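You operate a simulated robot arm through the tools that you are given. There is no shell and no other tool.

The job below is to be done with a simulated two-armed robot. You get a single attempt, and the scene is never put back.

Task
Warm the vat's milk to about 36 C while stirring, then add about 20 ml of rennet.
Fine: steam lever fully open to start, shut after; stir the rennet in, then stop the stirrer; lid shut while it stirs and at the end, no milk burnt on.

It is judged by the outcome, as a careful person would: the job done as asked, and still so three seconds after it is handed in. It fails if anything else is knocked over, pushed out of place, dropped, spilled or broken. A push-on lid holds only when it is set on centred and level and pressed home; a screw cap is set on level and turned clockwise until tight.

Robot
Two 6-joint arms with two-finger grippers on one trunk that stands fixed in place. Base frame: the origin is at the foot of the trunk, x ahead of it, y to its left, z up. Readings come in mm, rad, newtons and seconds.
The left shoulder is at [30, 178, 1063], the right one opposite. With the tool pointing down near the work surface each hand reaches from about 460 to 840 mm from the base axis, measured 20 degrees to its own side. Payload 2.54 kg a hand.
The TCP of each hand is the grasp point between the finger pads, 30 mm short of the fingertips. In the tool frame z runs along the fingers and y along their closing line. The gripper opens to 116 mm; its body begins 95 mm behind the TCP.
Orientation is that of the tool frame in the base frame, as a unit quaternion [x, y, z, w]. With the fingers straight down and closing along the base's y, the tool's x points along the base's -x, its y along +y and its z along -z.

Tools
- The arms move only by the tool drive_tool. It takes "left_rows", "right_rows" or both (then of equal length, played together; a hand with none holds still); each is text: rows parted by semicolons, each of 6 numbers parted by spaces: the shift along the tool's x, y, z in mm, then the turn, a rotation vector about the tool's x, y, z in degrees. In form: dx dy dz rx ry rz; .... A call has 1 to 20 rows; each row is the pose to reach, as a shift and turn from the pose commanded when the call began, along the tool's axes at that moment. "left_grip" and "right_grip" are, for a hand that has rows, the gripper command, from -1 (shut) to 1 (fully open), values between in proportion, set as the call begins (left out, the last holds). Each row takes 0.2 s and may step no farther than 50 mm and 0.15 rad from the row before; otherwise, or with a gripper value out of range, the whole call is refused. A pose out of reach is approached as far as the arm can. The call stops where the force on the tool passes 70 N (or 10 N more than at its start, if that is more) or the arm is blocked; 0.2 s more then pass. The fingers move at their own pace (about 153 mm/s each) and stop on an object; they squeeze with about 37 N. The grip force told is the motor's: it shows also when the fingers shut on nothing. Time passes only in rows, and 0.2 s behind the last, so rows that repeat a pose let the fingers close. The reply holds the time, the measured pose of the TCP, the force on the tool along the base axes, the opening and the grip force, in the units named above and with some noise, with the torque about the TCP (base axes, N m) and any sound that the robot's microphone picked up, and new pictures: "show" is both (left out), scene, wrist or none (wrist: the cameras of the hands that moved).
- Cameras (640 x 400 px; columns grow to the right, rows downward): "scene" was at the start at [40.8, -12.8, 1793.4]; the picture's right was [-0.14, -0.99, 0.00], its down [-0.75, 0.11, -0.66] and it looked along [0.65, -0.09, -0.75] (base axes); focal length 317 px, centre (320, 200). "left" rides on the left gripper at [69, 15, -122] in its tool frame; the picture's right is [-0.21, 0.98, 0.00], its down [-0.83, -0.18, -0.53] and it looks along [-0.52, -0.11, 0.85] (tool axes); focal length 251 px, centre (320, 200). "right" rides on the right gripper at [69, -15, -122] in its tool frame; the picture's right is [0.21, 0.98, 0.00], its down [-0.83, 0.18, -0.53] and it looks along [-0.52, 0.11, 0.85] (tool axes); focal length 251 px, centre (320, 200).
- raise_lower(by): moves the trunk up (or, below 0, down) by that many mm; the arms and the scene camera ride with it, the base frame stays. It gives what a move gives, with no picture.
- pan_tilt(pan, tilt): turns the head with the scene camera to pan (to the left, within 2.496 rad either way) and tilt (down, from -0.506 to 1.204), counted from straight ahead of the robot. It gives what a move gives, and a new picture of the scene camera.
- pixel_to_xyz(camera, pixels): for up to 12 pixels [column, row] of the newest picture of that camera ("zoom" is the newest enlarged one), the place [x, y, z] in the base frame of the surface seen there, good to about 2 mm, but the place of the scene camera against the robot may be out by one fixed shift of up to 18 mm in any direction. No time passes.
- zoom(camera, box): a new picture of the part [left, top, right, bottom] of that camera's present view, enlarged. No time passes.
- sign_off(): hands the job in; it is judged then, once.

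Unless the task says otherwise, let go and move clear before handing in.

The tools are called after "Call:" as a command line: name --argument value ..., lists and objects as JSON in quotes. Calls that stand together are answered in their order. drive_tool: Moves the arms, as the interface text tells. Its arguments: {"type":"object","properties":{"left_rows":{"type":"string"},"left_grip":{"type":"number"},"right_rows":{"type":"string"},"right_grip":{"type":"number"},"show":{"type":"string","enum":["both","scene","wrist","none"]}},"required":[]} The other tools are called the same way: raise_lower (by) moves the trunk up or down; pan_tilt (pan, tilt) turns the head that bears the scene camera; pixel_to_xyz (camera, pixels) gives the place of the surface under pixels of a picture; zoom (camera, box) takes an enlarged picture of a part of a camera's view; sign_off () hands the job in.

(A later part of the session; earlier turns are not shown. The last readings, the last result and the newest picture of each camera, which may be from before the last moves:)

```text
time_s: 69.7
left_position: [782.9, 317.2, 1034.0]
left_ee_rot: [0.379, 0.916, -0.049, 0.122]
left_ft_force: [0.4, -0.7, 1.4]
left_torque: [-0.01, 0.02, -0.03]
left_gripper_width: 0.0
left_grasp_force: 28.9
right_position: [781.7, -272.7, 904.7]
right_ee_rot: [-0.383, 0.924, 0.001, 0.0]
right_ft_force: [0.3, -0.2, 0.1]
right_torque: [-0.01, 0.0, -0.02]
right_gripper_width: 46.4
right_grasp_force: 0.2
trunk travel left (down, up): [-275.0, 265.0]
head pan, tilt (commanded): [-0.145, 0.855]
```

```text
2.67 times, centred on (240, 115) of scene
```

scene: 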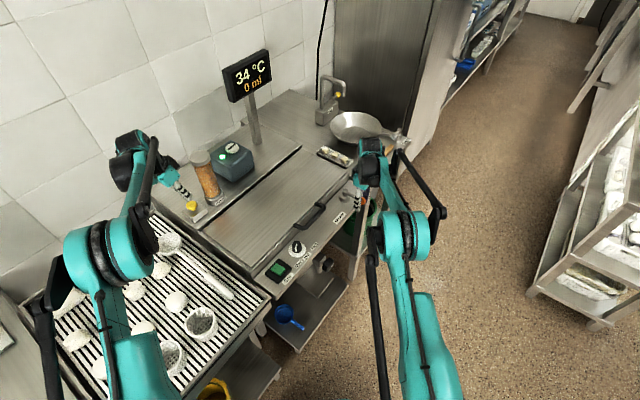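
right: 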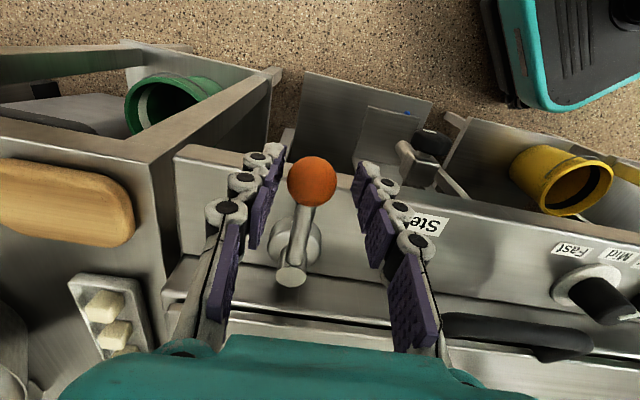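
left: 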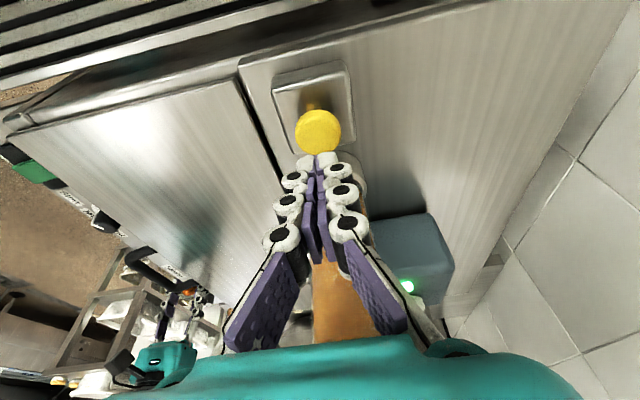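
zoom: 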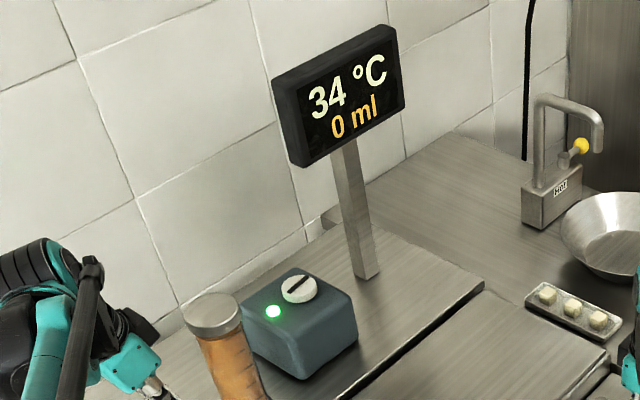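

It reads 34 °C at 69.7 s. I'll step in shorter waits now to catch the change to 35 °C.

Call:
drive_tool --right_rows "0 0 0 0 0 0;0 0 0 0 0 0;0 0 0 0 0 0;0 0 0 0 0 0;0 0 0 0 0 0" --show "scene"

Call:
zoom --camera "scene" --box '[180, 40, 300, 190]'

```text
time_s: 70.9
left_position: [783.3, 318.1, 1034.4]
left_ee_rot: [0.379, 0.916, -0.049, 0.122]
left_ft_force: [-0.8, -0.8, 0.2]
left_torque: [0.0, 0.02, 0.01]
left_gripper_width: 0.0
left_grasp_force: 28.4
right_position: [781.1, -271.8, 905.8]
right_ee_rot: [-0.382, 0.924, 0.0, 0.0]
right_ft_force: [-0.6, -0.4, 0.0]
right_torque: [-0.02, -0.01, -0.01]
right_gripper_width: 46.3
right_grasp_force: 0.1
trunk travel left (down, up): [-275.0, 265.0]
head pan, tilt (commanded): [-0.145, 0.855]
```

scene: 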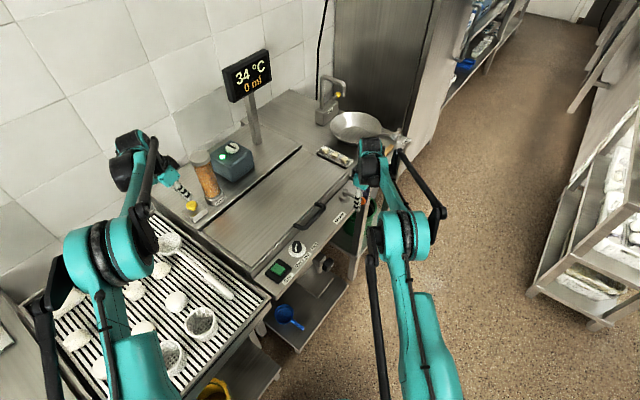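

```text
2.67 times, centred on (240, 115) of scene
```

zoom: 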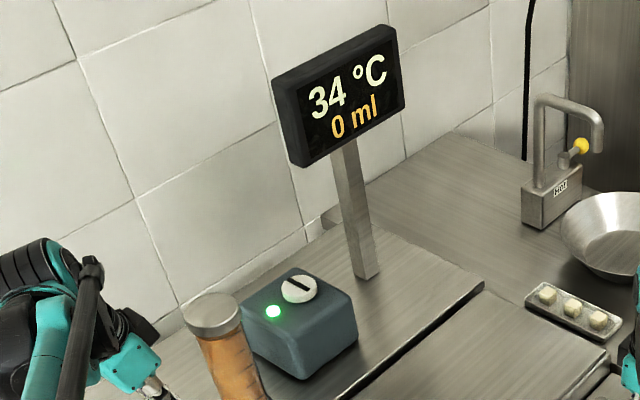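

Still 34 °C at 70.9 s. I'll wait another 1.2 s.

Call:
drive_tool --right_rows "0 0 0 0 0 0;0 0 0 0 0 0;0 0 0 0 0 0;0 0 0 0 0 0;0 0 0 0 0 0" --show "scene"

Call:
zoom --camera "scene" --box '[180, 40, 300, 190]'

```text
time_s: 72.1
left_position: [783.4, 317.6, 1034.5]
left_ee_rot: [0.379, 0.916, -0.05, 0.122]
left_ft_force: [0.2, 1.1, -0.4]
left_torque: [-0.02, -0.03, 0.02]
left_gripper_width: 0.0
left_grasp_force: 28.5
right_position: [782.0, -271.9, 904.7]
right_ee_rot: [-0.383, 0.924, 0.001, 0.0]
right_ft_force: [0.3, -0.2, 0.0]
right_torque: [0.0, -0.01, -0.02]
right_gripper_width: 46.1
right_grasp_force: 0.1
trunk travel left (down, up): [-275.0, 265.0]
head pan, tilt (commanded): [-0.145, 0.855]
```

scene: 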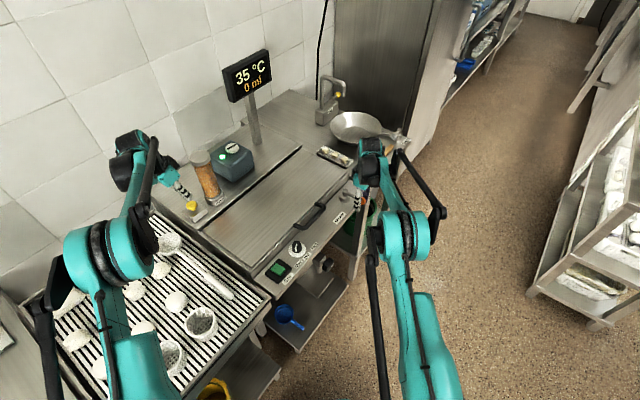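

```text
2.67 times, centred on (240, 115) of scene
```

zoom: 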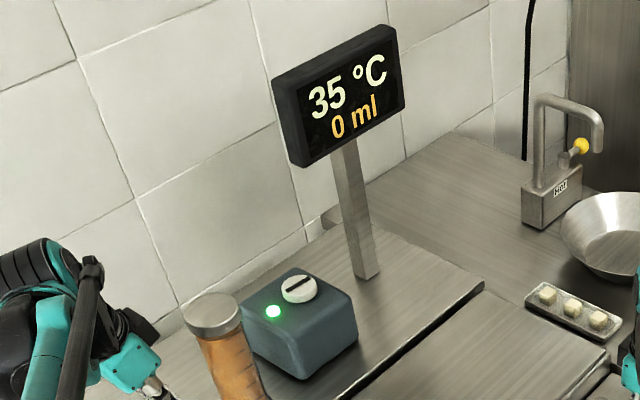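

It turned to 35 °C between 70.9 and 72.1 s. I'll hold 1.4 s more, then swing the lever back through the full arc and press it lightly against its shut stop.

Call:
drive_tool --right_rows "0 0 0 0 0 0;0 0 0 0 0 0;0 0 0 0 0 0;0 0 0 0 0 0;0 0 0 0 0 0;0 0 0 0 0 0;0 0 0 0 0 0;-0.4 10.3 0 0 0 8;-3.1 20.5 0 0 0 16;-7.3 30.3 0 0 0 24;-12.7 39.4 0 0 0 32;-19.4 47.6 0 0 0 40;-27.2 54.9 0 0 0 48;-35.9 60.9 0 0 0 56;-45.3 65.8 0 0 0 64;-55.3 69.2 0 0 0 72;-65.7 71.2 0 0 0 80;-75 71.8 0 0 0 88;-82.9 71.4 0 0 0 90" --right_grip -0.38 --show "both"

Call:
zoom --camera "scene" --box '[180, 40, 300, 190]'

Call:
zoom --camera "right" --box '[230, 110, 420, 270]'

```text
time_s: 76.1
left_position: [782.8, 316.4, 1035.0]
left_ee_rot: [0.379, 0.916, -0.048, 0.123]
left_ft_force: [0.9, 0.1, -0.3]
left_torque: [0.05, -0.01, -0.03]
left_gripper_width: 0.0
left_grasp_force: 28.7
right_position: [787.0, -164.3, 906.3]
right_ee_rot: [0.383, 0.924, 0.0, 0.001]
right_ft_force: [-4.9, -2.9, -1.0]
right_torque: [0.01, 0.03, -0.03]
right_gripper_width: 39.6
right_grasp_force: 2.1
trunk travel left (down, up): [-275.0, 265.0]
head pan, tilt (commanded): [-0.145, 0.855]
```

scene: 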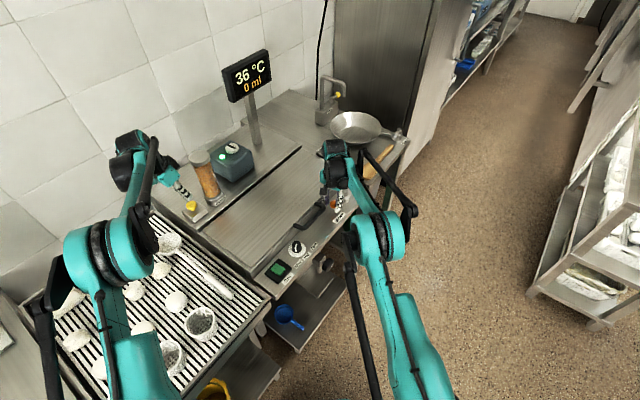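
right: 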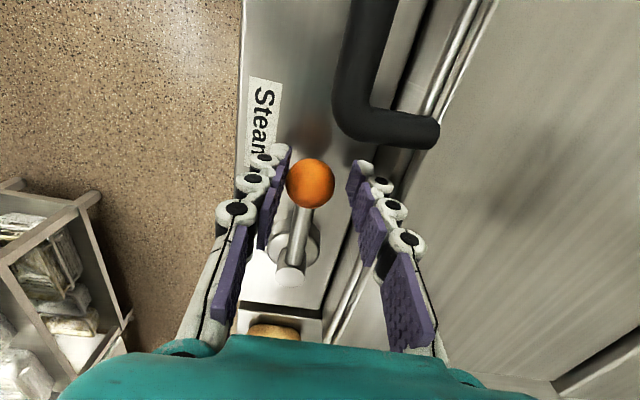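

```text
2.67 times, centred on (240, 115) of scene
```

zoom: 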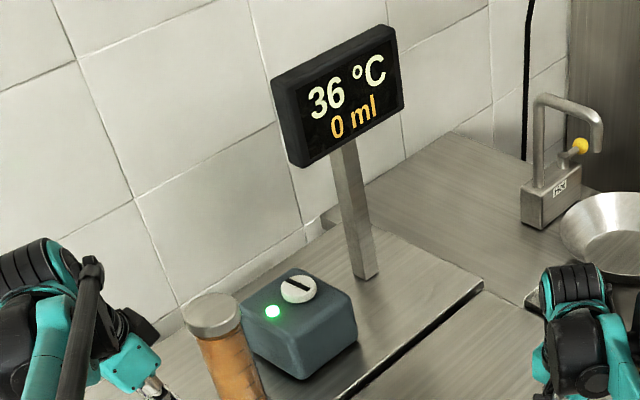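

```text
2.50 times, centred on (325, 190) of right
```

zoom: 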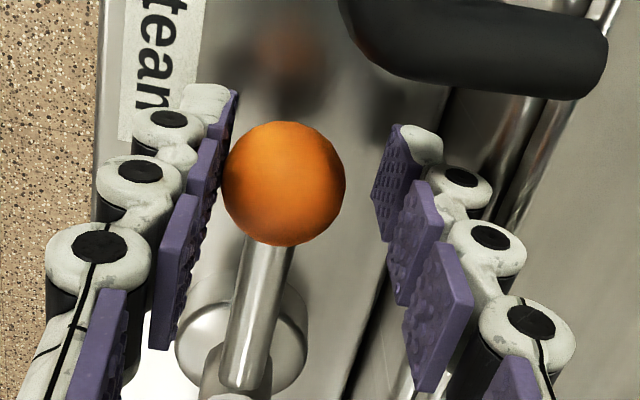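

The display shows 36 °C, and I feel ~6 N against the shut stop. I'll verify the lever angle and push a touch harder to be sure it's fully shut.

Call:
pixel_to_xyz --camera "right" --pixels '[[310, 183], [305, 178], [315, 188], [290, 276], [284, 275], [297, 275], [300, 230], [303, 215]]'

Call:
drive_tool --right_rows "0 2 0 0 0 0;0 4 0 0 0 0;0 4 0 0 0 0" --show "both"

Call:
pixel_to_xyz --camera "right" --pixels '[[308, 183], [303, 178], [313, 188], [290, 276], [284, 275], [297, 275], [299, 230], [302, 215]]'

Call:
zoom --camera "scene" --box '[180, 40, 300, 190]'

```text
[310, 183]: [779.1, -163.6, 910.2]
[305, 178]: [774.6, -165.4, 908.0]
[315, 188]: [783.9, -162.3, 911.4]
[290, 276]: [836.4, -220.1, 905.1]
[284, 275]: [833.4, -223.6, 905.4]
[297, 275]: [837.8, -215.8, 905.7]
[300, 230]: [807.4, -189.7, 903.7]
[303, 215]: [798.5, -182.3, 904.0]
```

```text
time_s: 76.9
left_position: [782.9, 317.8, 1034.5]
left_ee_rot: [0.38, 0.916, -0.049, 0.122]
left_ft_force: [0.6, -0.8, 0.1]
left_torque: [0.06, 0.04, 0.02]
left_gripper_width: 0.2
left_grasp_force: 29.1
right_position: [787.1, -163.2, 904.9]
right_ee_rot: [0.382, 0.924, 0.001, 0.001]
right_ft_force: [-4.6, -7.8, -0.5]
right_torque: [-0.07, 0.05, 0.03]
right_gripper_width: 41.1
right_grasp_force: 3.8
right hand out of reach, approached as far as the arm can: row 2, 3
trunk travel left (down, up): [-275.0, 265.0]
head pan, tilt (commanded): [-0.145, 0.855]
```

scene: 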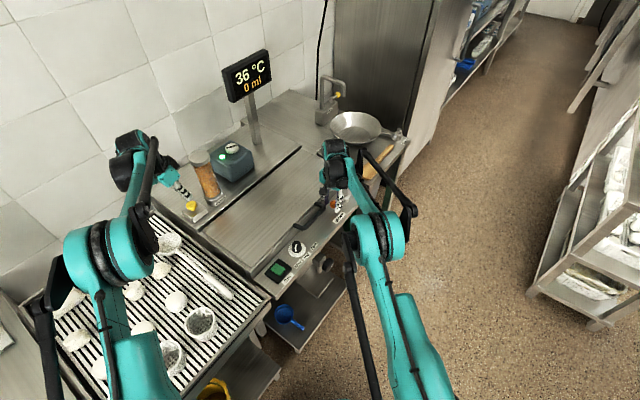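
right: 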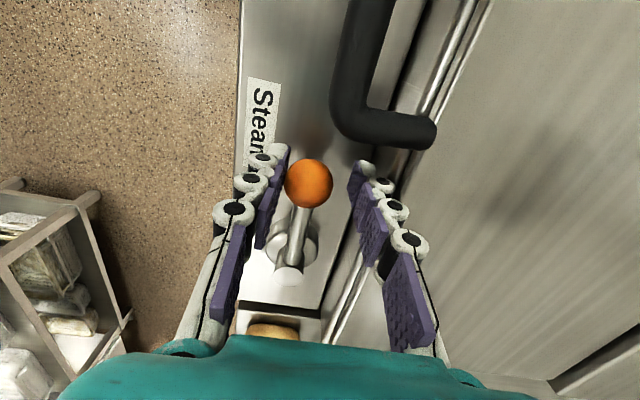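

```text
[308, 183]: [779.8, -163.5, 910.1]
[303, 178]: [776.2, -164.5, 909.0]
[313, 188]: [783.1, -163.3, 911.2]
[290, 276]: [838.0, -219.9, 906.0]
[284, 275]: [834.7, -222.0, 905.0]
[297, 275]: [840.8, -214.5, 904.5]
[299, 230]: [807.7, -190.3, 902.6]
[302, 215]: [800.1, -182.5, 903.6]
```

```text
2.67 times, centred on (240, 115) of scene
```

zoom: 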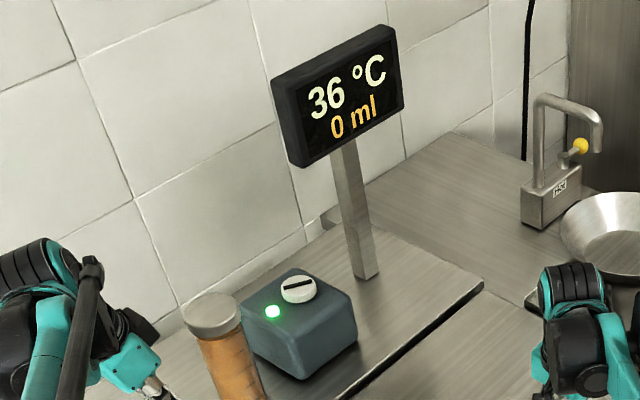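

The lever lies at 134.6°, the same as at the start, and doesn't move under 9 N, so the steam is shut at 36 °C. Now I'll ease the right hand off and make a first short test press of the rennet plunger with the left.

Call:
drive_tool --left_rows "3.9 0 14.5 0 0 0;5.7 0 21.3 0 0 0;6.7 0 25.1 0 0 0;7.8 0 29 0 0 0;5.7 0 21.3 0 0 0;4.7 0 17.4 0 0 0" --right_rows "0 -2 0 0 0 0;0 -4 0 0 0 0;0 -4 0 0 0 0;0 -4 0 0 0 0;0 -4 0 0 0 0;0 -4 0 0 0 0" --show "both"

Call:
zoom --camera "scene" --box '[180, 40, 300, 190]'

Call:
zoom --camera "left" --box '[240, 60, 400, 220]'

```text
time_s: 78.3
left_position: [782.4, 317.5, 1017.5]
left_ee_rot: [0.38, 0.916, -0.049, 0.122]
left_ft_force: [-0.3, 0.1, 0.3]
left_torque: [-0.03, 0.0, -0.01]
left_gripper_width: 0.0
left_grasp_force: 28.6
right_position: [785.6, -164.5, 907.1]
right_ee_rot: [0.383, 0.924, 0.0, 0.0]
right_ft_force: [-0.9, -0.7, 0.1]
right_torque: [-0.01, -0.02, -0.02]
right_gripper_width: 36.4
right_grasp_force: 0.6
trunk travel left (down, up): [-275.0, 265.0]
head pan, tilt (commanded): [-0.145, 0.855]
```

scene: 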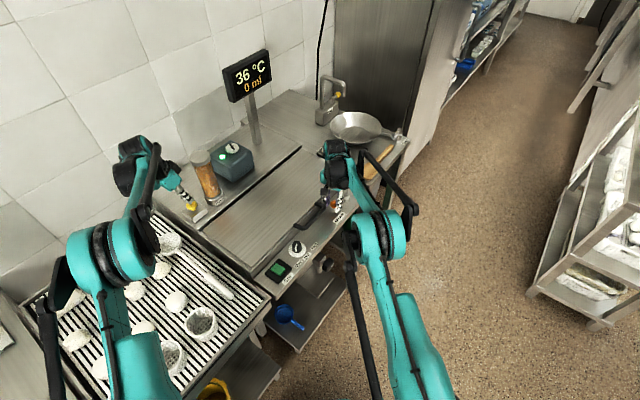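
right: 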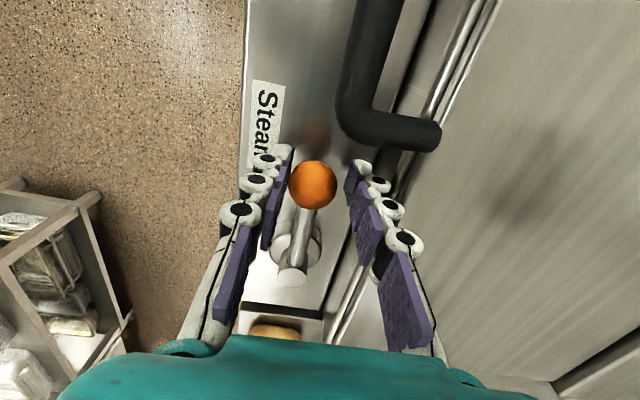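
left: 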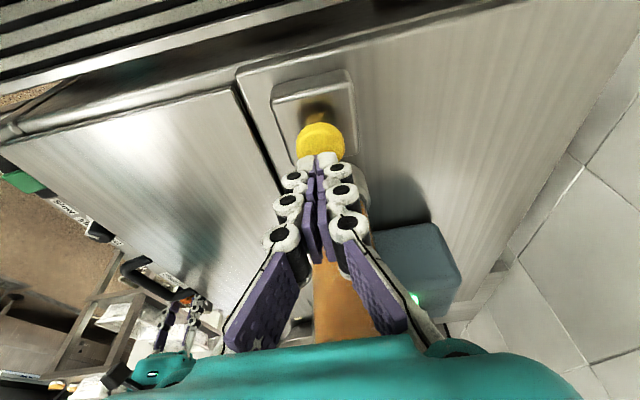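

```text
2.67 times, centred on (240, 115) of scene
```

zoom: 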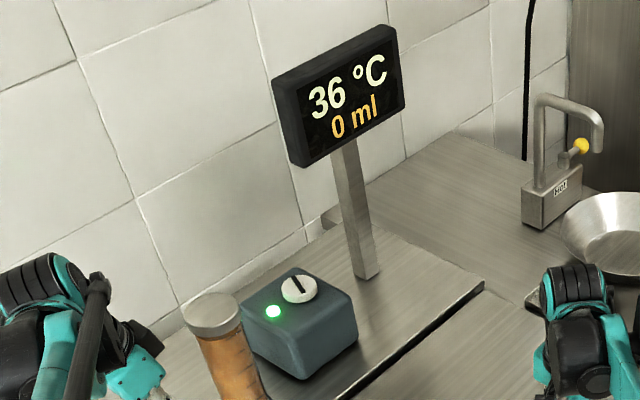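

```text
2.50 times, centred on (320, 140) of left
```

zoom: 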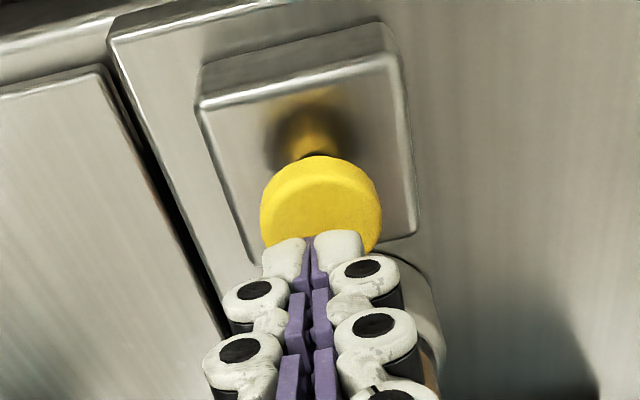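

Still 0 ml, so that test barely touched the knob. I'll go down again in small steps and stop pressed slightly, to feel the contact force.

Call:
drive_tool --left_rows "2.1 0 7.7 0 0 0;3.1 0 11.6 0 0 0;3.6 0 13.5 0 0 0" --show "both"

Call:
zoom --camera "scene" --box '[180, 40, 300, 190]'

Call:
zoom --camera "left" --box '[240, 60, 400, 220]'

```text
time_s: 79.1
left_position: [782.8, 316.8, 1002.8]
left_ee_rot: [0.379, 0.916, -0.05, 0.122]
left_ft_force: [0.4, 0.7, 1.1]
left_torque: [0.05, -0.02, -0.01]
left_gripper_width: 6.1
left_grasp_force: 28.9
right_position: [784.9, -164.7, 906.4]
right_ee_rot: [0.383, 0.924, 0.001, -0.001]
right_ft_force: [-1.1, 0.3, 0.1]
right_torque: [-0.02, -0.01, -0.01]
right_gripper_width: 36.2
right_grasp_force: 0.4
trunk travel left (down, up): [-275.0, 265.0]
head pan, tilt (commanded): [-0.145, 0.855]
```

scene: 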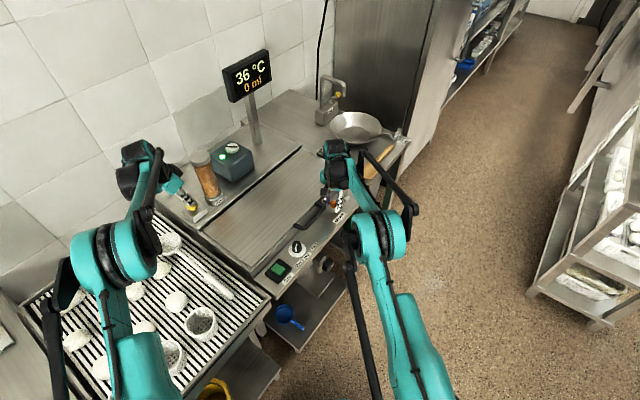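
left: 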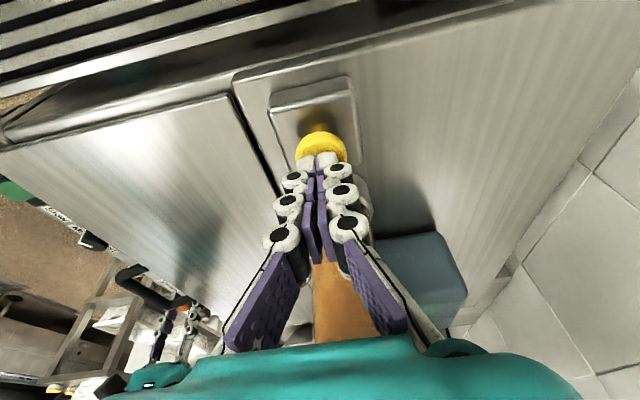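

```text
2.67 times, centred on (240, 115) of scene
```

zoom: 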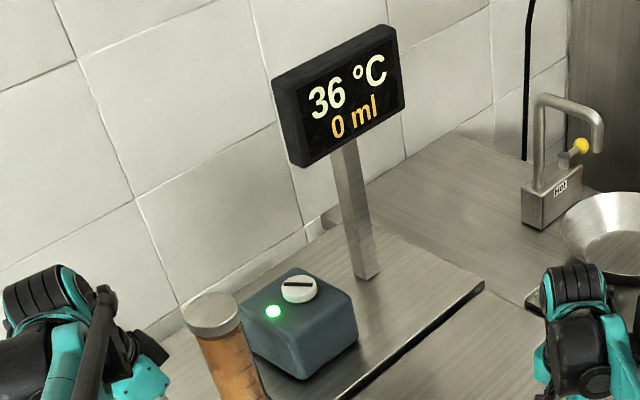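

```text
2.50 times, centred on (320, 140) of left
```

zoom: 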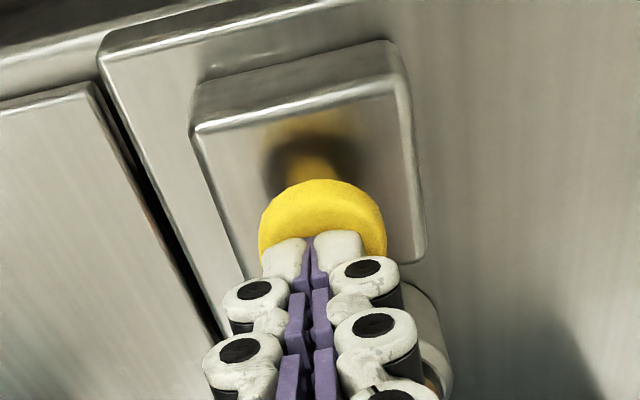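

The finger reading jumped to 6 mm as it did on the rocker, so contact has begun. I'll press 4 mm deeper.

Call:
drive_tool --left_rows "0.5 0 1.9 0 0 0;1 0 3.9 0 0 0;1 0 3.9 0 0 0" --show "both"

Call:
zoom --camera "scene" --box '[180, 40, 300, 190]'

Call:
pixel_to_xyz --camera "left" --pixels '[[320, 138], [310, 145], [332, 142], [320, 148], [300, 95], [350, 110]]'

```text
time_s: 79.9
left_position: [783.3, 318.1, 999.1]
left_ee_rot: [0.379, 0.916, -0.048, 0.122]
left_ft_force: [0.0, 1.9, 4.1]
left_torque: [0.08, 0.03, -0.01]
left_gripper_width: 5.9
left_grasp_force: 28.3
right_position: [784.8, -164.1, 906.5]
right_ee_rot: [0.383, 0.924, 0.0, 0.0]
right_ft_force: [-0.5, -0.5, -0.7]
right_torque: [0.02, 0.0, 0.04]
right_gripper_width: 36.1
right_grasp_force: 0.2
trunk travel left (down, up): [-275.0, 265.0]
head pan, tilt (commanded): [-0.145, 0.855]
```

scene: 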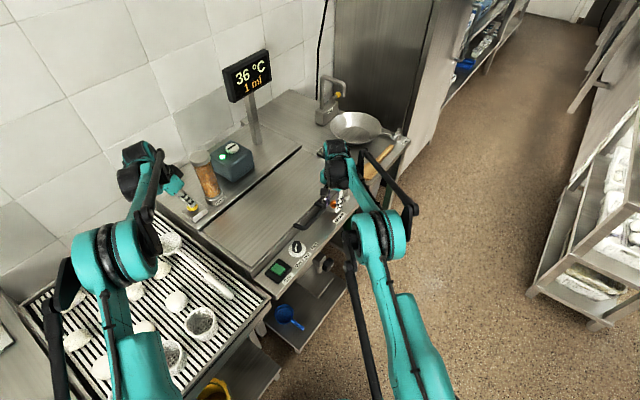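
left: 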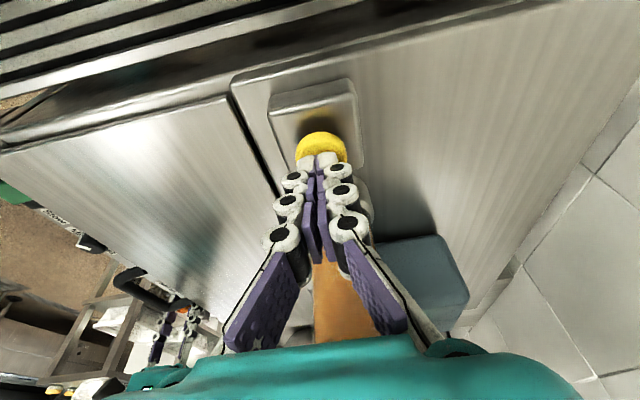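

```text
2.67 times, centred on (240, 115) of scene
```

zoom: 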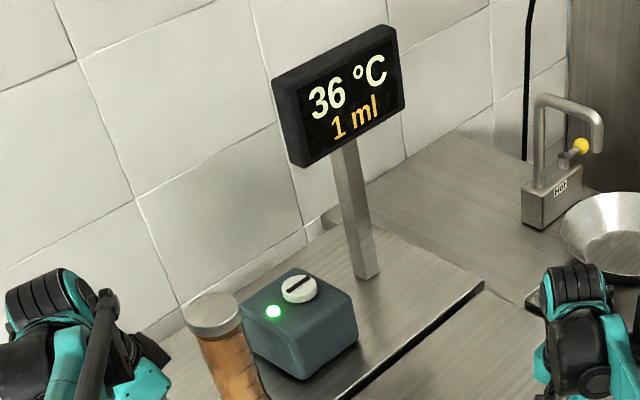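

```text
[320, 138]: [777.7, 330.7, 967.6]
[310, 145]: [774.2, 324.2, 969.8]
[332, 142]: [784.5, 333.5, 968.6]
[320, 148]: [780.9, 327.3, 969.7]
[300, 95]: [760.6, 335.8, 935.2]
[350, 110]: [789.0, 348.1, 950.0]
```

The display now reads 1 ml with the knob about 7 mm down. I'll hold still briefly to learn whether it flows with time or with depth.

Call:
drive_tool --left_rows "0 0 0 0 0 0;0 0 0 0 0 0" --show "scene"

Call:
zoom --camera "scene" --box '[180, 40, 300, 190]'

```text
time_s: 80.5
left_position: [783.0, 318.3, 999.7]
left_ee_rot: [0.379, 0.916, -0.049, 0.121]
left_ft_force: [0.4, 2.0, 4.8]
left_torque: [0.05, 0.0, 0.01]
left_gripper_width: 6.1
left_grasp_force: 28.9
right_position: [784.5, -165.3, 905.9]
right_ee_rot: [0.383, 0.924, 0.001, 0.0]
right_ft_force: [-0.2, 0.0, -0.2]
right_torque: [-0.01, -0.02, -0.01]
right_gripper_width: 36.1
right_grasp_force: 0.1
trunk travel left (down, up): [-275.0, 265.0]
head pan, tilt (commanded): [-0.145, 0.855]
```

scene: 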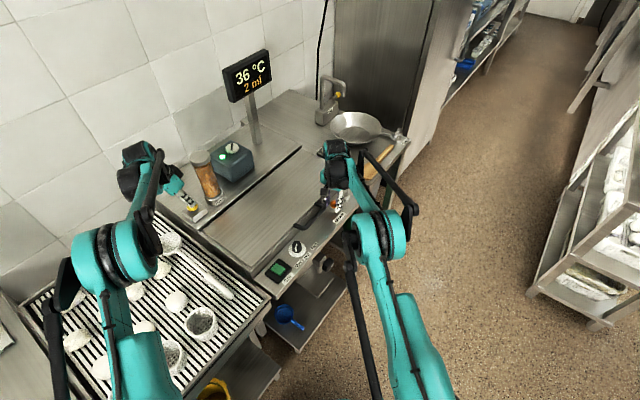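

```text
2.67 times, centred on (240, 115) of scene
```

zoom: 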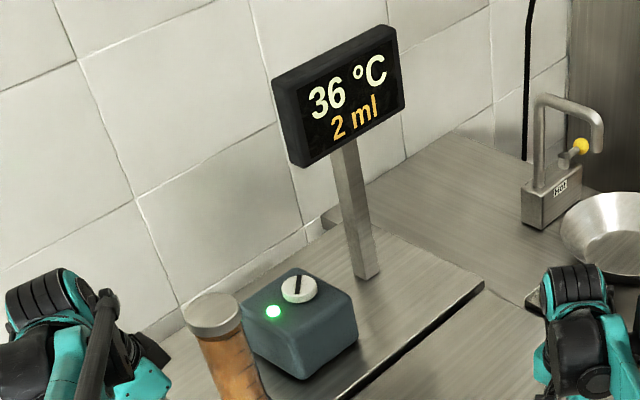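

It went to 2 ml just by holding, so rennet flows with time at this depth. I'll hold 1.2 s to measure the rate.

Call:
drive_tool --left_rows "0 0 0 0 0 0;0 0 0 0 0 0;0 0 0 0 0 0;0 0 0 0 0 0;0 0 0 0 0 0" --show "scene"

Call:
zoom --camera "scene" --box '[180, 40, 300, 190]'

```text
time_s: 81.7
left_position: [782.6, 316.9, 1000.1]
left_ee_rot: [0.379, 0.916, -0.049, 0.121]
left_ft_force: [-0.2, 1.6, 3.9]
left_torque: [0.03, 0.01, -0.03]
left_gripper_width: 6.2
left_grasp_force: 28.7
right_position: [785.0, -164.8, 906.8]
right_ee_rot: [0.383, 0.924, -0.001, 0.0]
right_ft_force: [-0.1, 0.3, -0.3]
right_torque: [0.0, -0.02, 0.0]
right_gripper_width: 36.0
right_grasp_force: 0.1
trunk travel left (down, up): [-275.0, 265.0]
head pan, tilt (commanded): [-0.145, 0.855]
```

scene: 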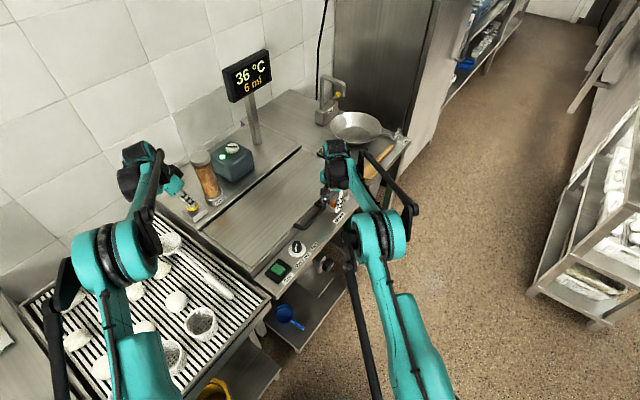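

```text
2.67 times, centred on (240, 115) of scene
```

zoom: 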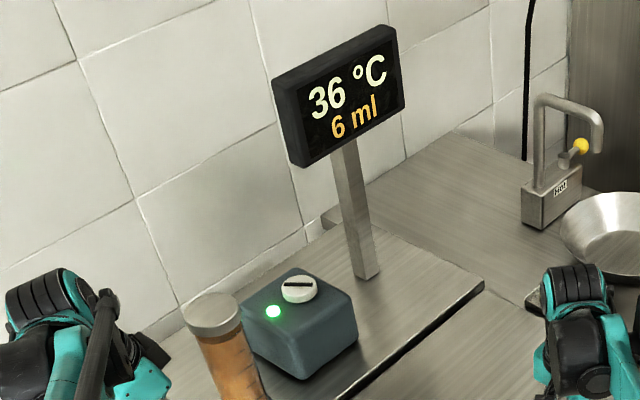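

It reads 6 ml, so about 3 ml/s. I'll hold 2 s more (expecting about 12 ml).

Call:
drive_tool --left_rows "0 0 0 0 0 0;0 0 0 0 0 0;0 0 0 0 0 0;0 0 0 0 0 0;0 0 0 0 0 0;0 0 0 0 0 0;0 0 0 0 0 0;0 0 0 0 0 0;0 0 0 0 0 0" --show "scene"

Call:
zoom --camera "scene" --box '[180, 40, 300, 190]'

```text
time_s: 83.7
left_position: [782.4, 316.7, 999.0]
left_ee_rot: [0.38, 0.916, -0.05, 0.122]
left_ft_force: [-0.5, 0.7, 4.7]
left_torque: [0.01, -0.01, 0.01]
left_gripper_width: 6.2
left_grasp_force: 28.9
right_position: [784.7, -164.8, 907.0]
right_ee_rot: [0.382, 0.924, -0.001, 0.0]
right_ft_force: [0.0, 0.8, 0.3]
right_torque: [-0.01, 0.02, -0.02]
right_gripper_width: 36.1
right_grasp_force: 0.1
trunk travel left (down, up): [-275.0, 265.0]
head pan, tilt (commanded): [-0.145, 0.855]
```

scene: 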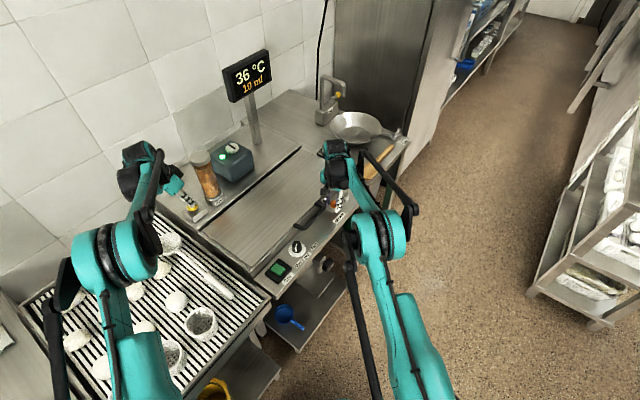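

```text
2.67 times, centred on (240, 115) of scene
```

zoom: 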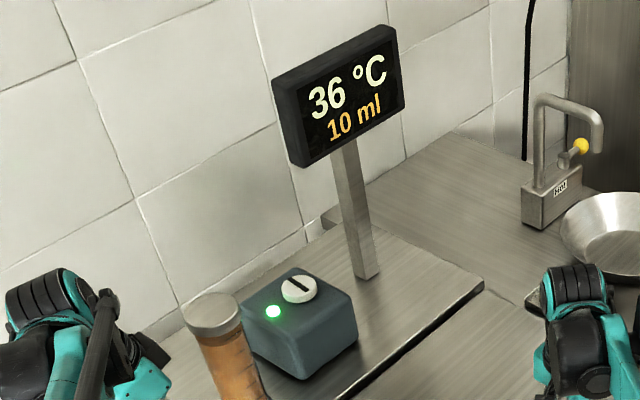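

It reads 10 ml, about 2.3 ml/s on average. I'll hold 3 s more, expecting about 17 ml.

Call:
drive_tool --left_rows "0 0 0 0 0 0;0 0 0 0 0 0;0 0 0 0 0 0;0 0 0 0 0 0;0 0 0 0 0 0;0 0 0 0 0 0;0 0 0 0 0 0;0 0 0 0 0 0;0 0 0 0 0 0;0 0 0 0 0 0;0 0 0 0 0 0;0 0 0 0 0 0;0 0 0 0 0 0" --show "scene"

Call:
zoom --camera "scene" --box '[180, 40, 300, 190]'

```text
time_s: 86.5
left_position: [782.7, 316.6, 999.4]
left_ee_rot: [0.379, 0.916, -0.048, 0.122]
left_ft_force: [-0.3, -0.2, 3.6]
left_torque: [0.06, 0.05, 0.03]
left_gripper_width: 5.8
left_grasp_force: 29.0
right_position: [784.7, -164.1, 905.9]
right_ee_rot: [0.383, 0.924, -0.001, 0.0]
right_ft_force: [0.1, 0.1, -0.2]
right_torque: [-0.02, 0.03, -0.03]
right_gripper_width: 36.0
right_grasp_force: 0.0
trunk travel left (down, up): [-275.0, 265.0]
head pan, tilt (commanded): [-0.145, 0.855]
```

scene: 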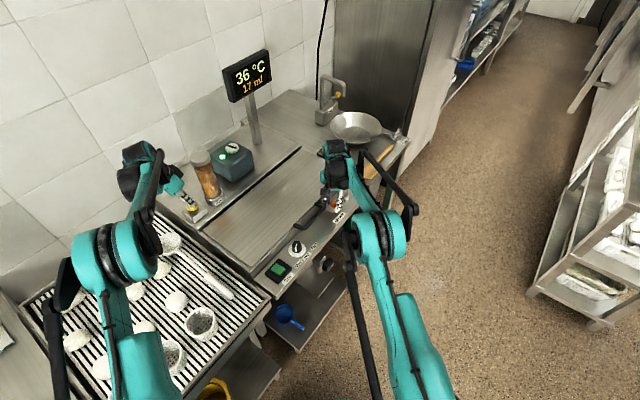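

```text
2.67 times, centred on (240, 115) of scene
```

zoom: 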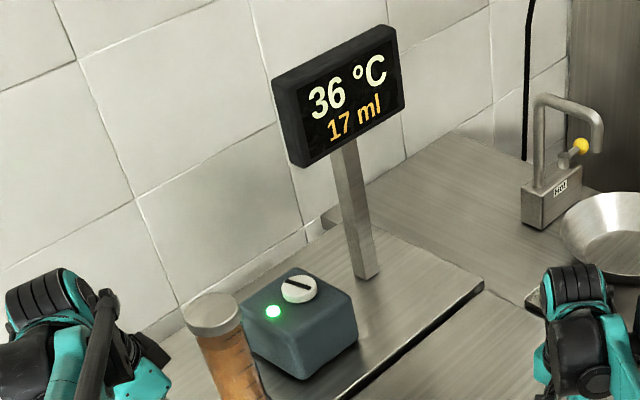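

It reads 17 ml. I'll hold 0.8 s more and then release the plunger and lift away.

Call:
drive_tool --left_rows "0 0 0 0 0 0;0 0 0 0 0 0;0 0 0 0 0 0;0 0 0 0 0 0;-2.1 0 -7.7 0 0 0;-4.1 0 -15.5 0 0 0;-7.8 0 -29 0 0 0" --show "both"

Call:
zoom --camera "scene" --box '[180, 40, 300, 190]'

```text
time_s: 88.1
left_position: [782.4, 317.0, 1030.1]
left_ee_rot: [0.379, 0.916, -0.05, 0.121]
left_ft_force: [-1.5, 0.7, 0.1]
left_torque: [0.02, -0.02, 0.01]
left_gripper_width: 0.0
left_grasp_force: 28.8
right_position: [785.2, -165.7, 906.3]
right_ee_rot: [0.382, 0.924, 0.0, 0.0]
right_ft_force: [-0.4, -0.9, 0.7]
right_torque: [0.04, 0.0, 0.0]
right_gripper_width: 36.0
right_grasp_force: 0.4
trunk travel left (down, up): [-275.0, 265.0]
head pan, tilt (commanded): [-0.145, 0.855]
```

scene: 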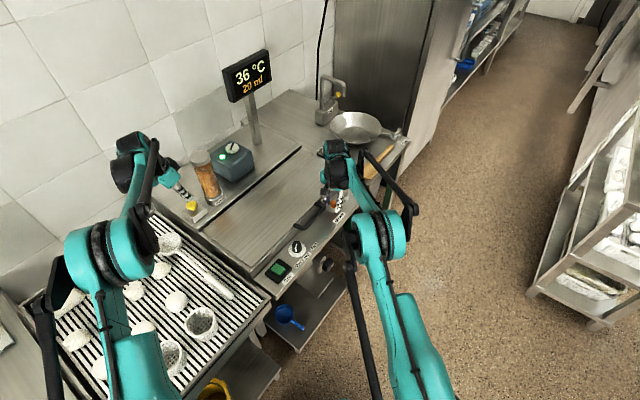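
left: 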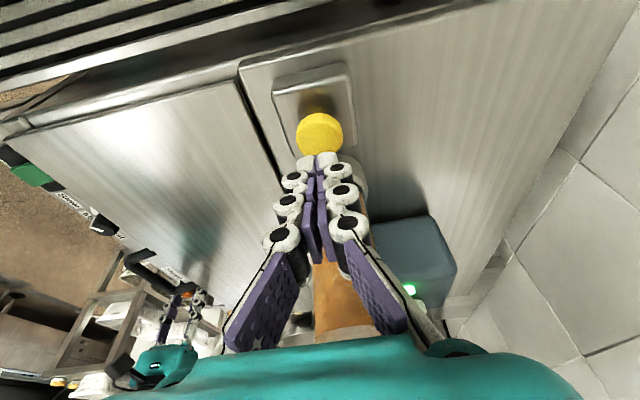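

```text
2.67 times, centred on (240, 115) of scene
```

zoom: 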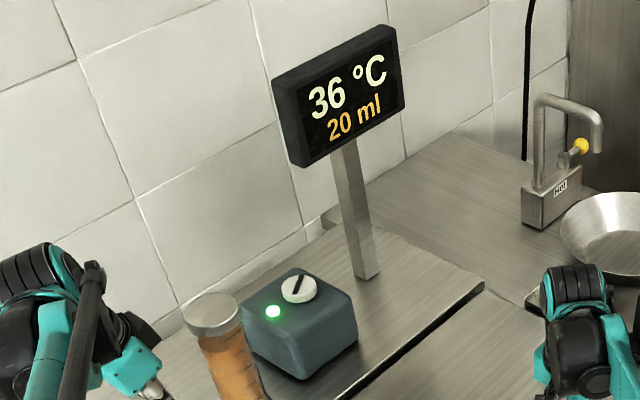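

It reads 20 ml and 36 °C, and the plunger has sprung back up. While the rennet stirs in, I'll raise both hands clear: the left untilts upward and the right lifts straight off the ball.

Call:
drive_tool --left_rows "-5.2 0 -19.3 0 5 0;-10.4 0 -38.6 0 10 0;-13 0 -48.3 0 15 0;-13 0 -48.3 0 15 0;-13 0 -48.3 0 15 0" --right_rows "0 -1.5 0 0 0 0;0 -1.5 -15 0 0 0;0 -1.5 -40 0 0 0;0 -1.5 -70 0 0 0;0 -1.5 -95 0 0 0" --right_grip -0.24 --show "both"

Call:
zoom --camera "scene" --box '[180, 40, 300, 190]'

```text
time_s: 89.3
left_position: [782.6, 317.7, 1081.1]
left_ee_rot: [0.382, 0.924, 0.001, 0.001]
left_ft_force: [0.5, 0.2, -0.6]
left_torque: [0.01, 0.01, -0.02]
left_gripper_width: 0.0
left_grasp_force: 28.2
right_position: [785.1, -165.8, 1001.8]
right_ee_rot: [0.383, 0.924, 0.0, 0.0]
right_ft_force: [0.1, 0.3, 0.0]
right_torque: [0.03, 0.0, 0.03]
right_gripper_width: 44.2
right_grasp_force: 0.0
trunk travel left (down, up): [-275.0, 265.0]
head pan, tilt (commanded): [-0.145, 0.855]
```

scene: 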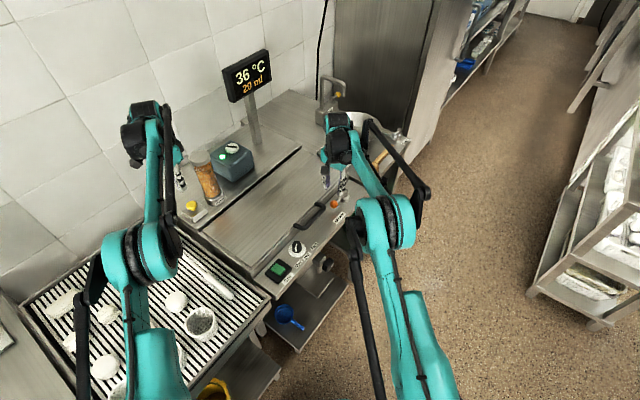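
right: 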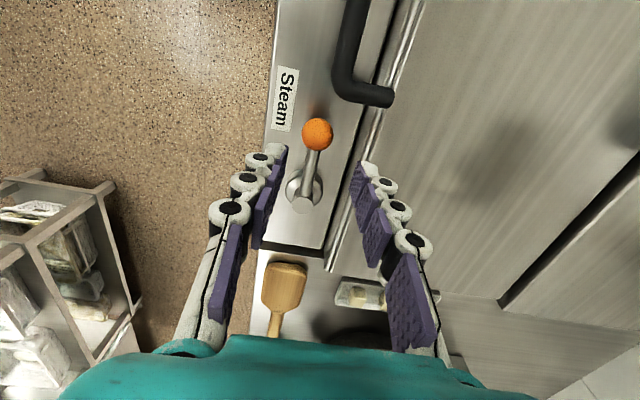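
left: 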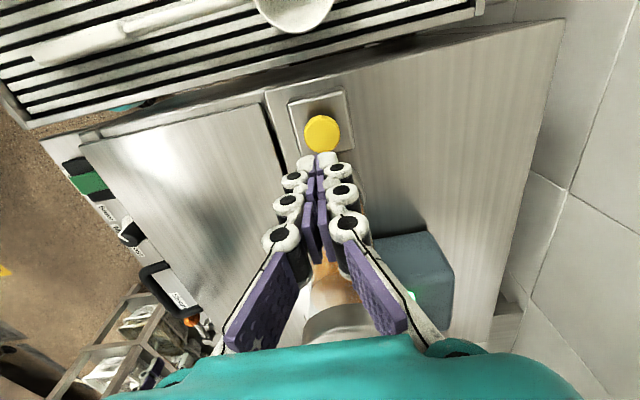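

```text
2.67 times, centred on (240, 115) of scene
```

zoom: 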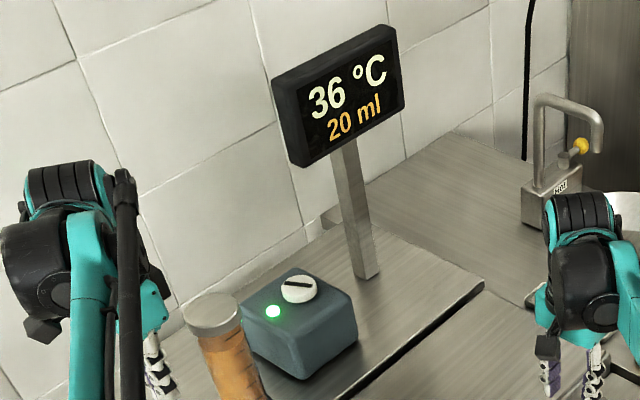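

The lever is back in its shut position and the display holds 36 °C / 20 ml with the stirrer running. I'll bring the left hand to hover over the rocker's raised front edge at (542,38), and retreat the right hand.

Call:
drive_tool --left_rows "-2.3 -30.6 0 0 0 -7.5;-4.6 -61.2 0 0 0 -15;-6.9 -91.8 0 0 0 -22.5;-9.2 -122.3 0 0 0 -30;-11.5 -152.9 0 0 0 -37.5;-13.8 -183.5 0 0 0 -45;-16.1 -214.1 20 0 0 -52.5;-18.4 -244.7 40 0 0 -60;-20.7 -275.3 60 0 0 -67.5;-23 -305.8 80 0 0 -75;-25.3 -336.4 100 0 0 -82.5;-27.6 -367 116 0 0 -90" --right_rows "16.9 -21.4 -13.5 0 0 -3.75;33.8 -42.9 -27 0 0 -7.5;50.8 -64.3 -40.6 0 0 -11.25;67.7 -85.8 -54 0 0 -15;84.6 -107.2 -67.7 0 0 -18.75;101.5 -128.7 -81 0 0 -22.5;118.5 -150.1 -94.8 0 0 -26.25;135.4 -171.6 -108.3 0 0 -30;152.3 -193 -121.9 0 0 -33.75;169.2 -214.5 -135.4 0 0 -37.5;186.2 -235.9 -149 0 0 -41.25;203.1 -257.4 -162.5 0 0 -45" --show "both"

Call:
zoom --camera "scene" --box '[180, 40, 300, 190]'

Call:
zoom --camera "left" --box '[200, 60, 400, 200]'

Call:
zoom --camera "scene" --box '[250, 150, 410, 290]'

```text
time_s: 91.9
left_position: [541.1, 37.9, 963.9]
left_ee_rot: [-0.384, 0.923, 0.0, 0.003]
left_ft_force: [0.9, -1.1, 0.0]
left_torque: [0.07, -0.04, -0.05]
left_gripper_width: 0.3
left_grasp_force: 28.1
right_position: [457.9, -204.4, 1165.4]
right_ee_rot: [0.0, 1.0, 0.001, 0.001]
right_ft_force: [0.3, 0.7, -0.6]
right_torque: [0.03, 0.0, 0.0]
right_gripper_width: 44.2
right_grasp_force: 0.0
trunk travel left (down, up): [-275.0, 265.0]
head pan, tilt (commanded): [-0.145, 0.855]
```

scene: 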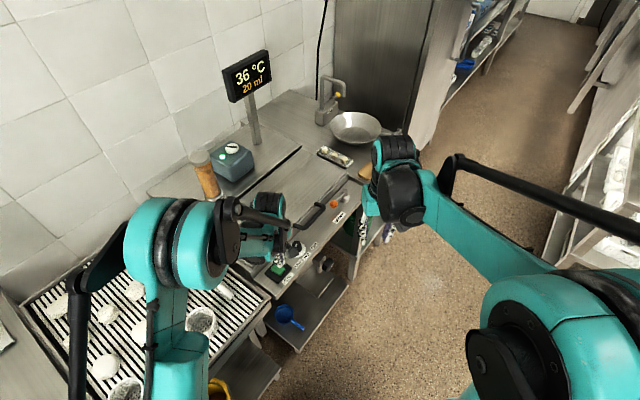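
right: 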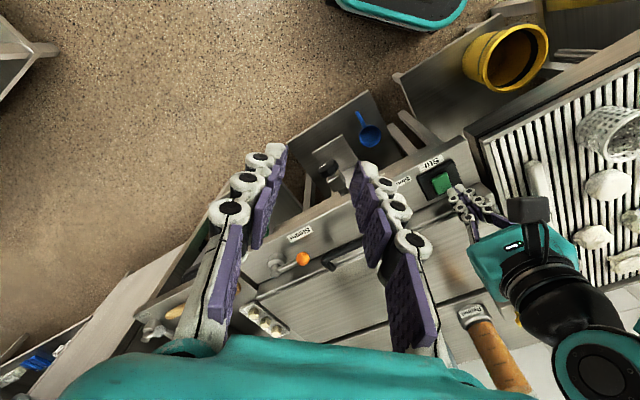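
left: 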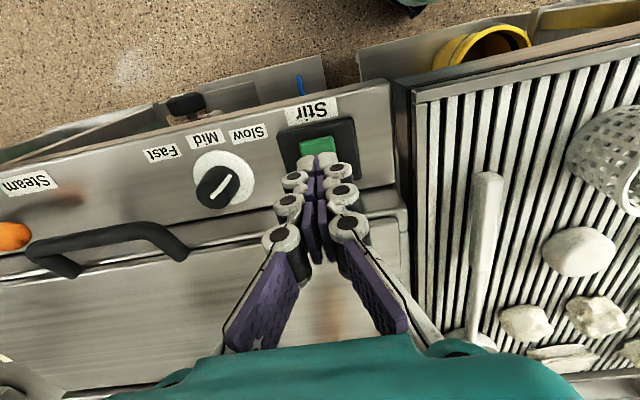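

```text
2.67 times, centred on (240, 115) of scene
```

zoom: 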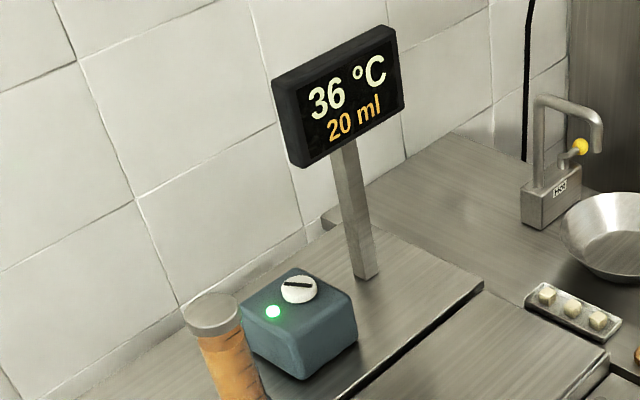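

```text
2.86 times, centred on (300, 130) of left
```

zoom: 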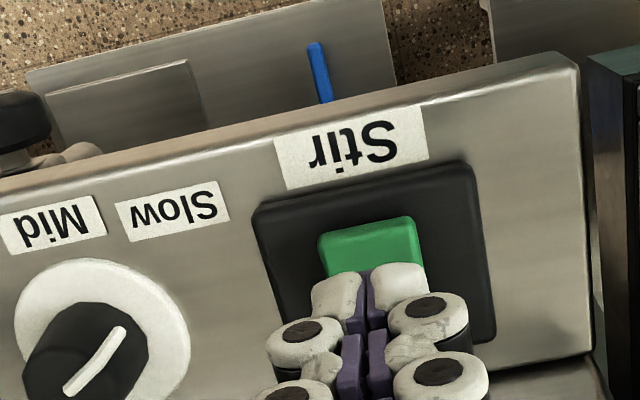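

```text
2.86 times, centred on (330, 220) of scene
```

zoom: 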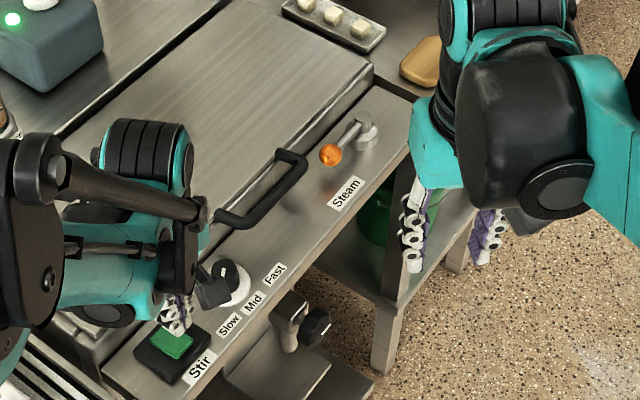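

Everything is as it should be: the lever is shut, the display reads 36 °C / 20 ml, and the stirrer is running. I'll let it stir the rennet in for about 20 s from the end of dosing, watching the temperature.

Call:
drive_tool --left_rows "0 0 0 0 0 0;0 0 0 0 0 0;0 0 0 0 0 0;0 0 0 0 0 0;0 0 0 0 0 0;0 0 0 0 0 0;0 0 0 0 0 0;0 0 0 0 0 0;0 0 0 0 0 0;0 0 0 0 0 0;0 0 0 0 0 0;0 0 0 0 0 0;0 0 0 0 0 0;0 0 0 0 0 0;0 0 0 0 0 0;0 0 0 0 0 0;0 0 0 0 0 0;0 0 0 0 0 0;0 0 0 0 0 0;0 0 0 0 0 0" --show "none"

Call:
drive_tool --left_rows "0 0 0 0 0 0;0 0 0 0 0 0;0 0 0 0 0 0;0 0 0 0 0 0;0 0 0 0 0 0;0 0 0 0 0 0;0 0 0 0 0 0;0 0 0 0 0 0;0 0 0 0 0 0;0 0 0 0 0 0;0 0 0 0 0 0;0 0 0 0 0 0;0 0 0 0 0 0;0 0 0 0 0 0;0 0 0 0 0 0;0 0 0 0 0 0;0 0 0 0 0 0;0 0 0 0 0 0;0 0 0 0 0 0;0 0 0 0 0 0" --show "scene"

Call:
zoom --camera "scene" --box '[180, 40, 300, 190]'

```text
time_s: 96.1
left_position: [543.2, 39.5, 963.7]
left_ee_rot: [-0.384, 0.923, -0.001, 0.002]
left_ft_force: [0.0, -0.7, 0.0]
left_torque: [0.0, 0.01, 0.0]
left_gripper_width: 0.0
left_grasp_force: 29.1
right_position: [459.6, -203.6, 1164.4]
right_ee_rot: [0.0, 1.0, 0.001, 0.0]
right_ft_force: [0.1, 0.3, -0.3]
right_torque: [0.04, 0.0, -0.02]
right_gripper_width: 44.4
right_grasp_force: 0.2
trunk travel left (down, up): [-275.0, 265.0]
head pan, tilt (commanded): [-0.145, 0.855]
```

```text
time_s: 100.3
left_position: [543.0, 37.8, 962.5]
left_ee_rot: [-0.383, 0.924, -0.001, 0.001]
left_ft_force: [-0.1, 0.2, 0.4]
left_torque: [0.03, 0.0, 0.02]
left_gripper_width: 0.0
left_grasp_force: 28.1
right_position: [459.7, -203.9, 1164.0]
right_ee_rot: [0.0, 1.0, 0.0, 0.0]
right_ft_force: [-0.5, -0.5, 0.5]
right_torque: [0.0, 0.0, -0.02]
right_gripper_width: 44.3
right_grasp_force: 0.0
trunk travel left (down, up): [-275.0, 265.0]
head pan, tilt (commanded): [-0.145, 0.855]
```

scene: 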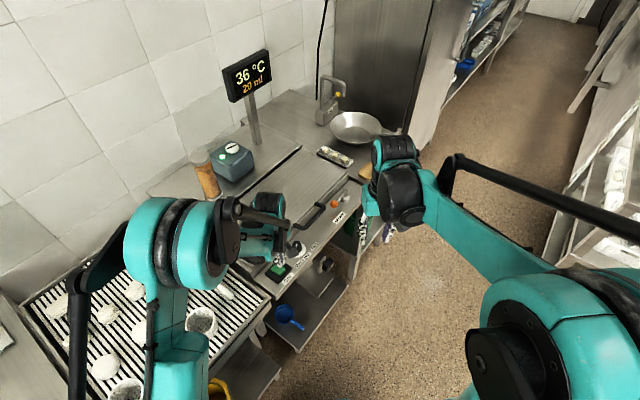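

```text
2.67 times, centred on (240, 115) of scene
```

zoom: 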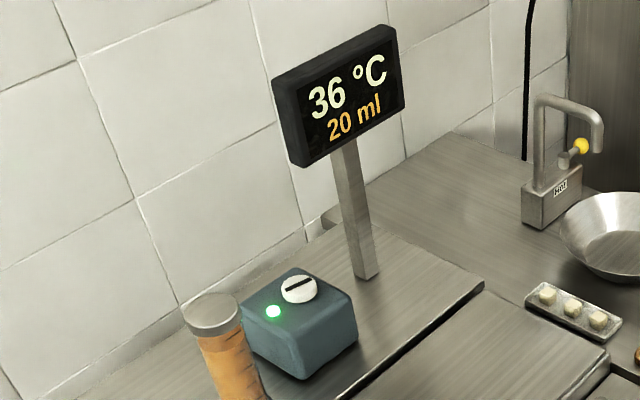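

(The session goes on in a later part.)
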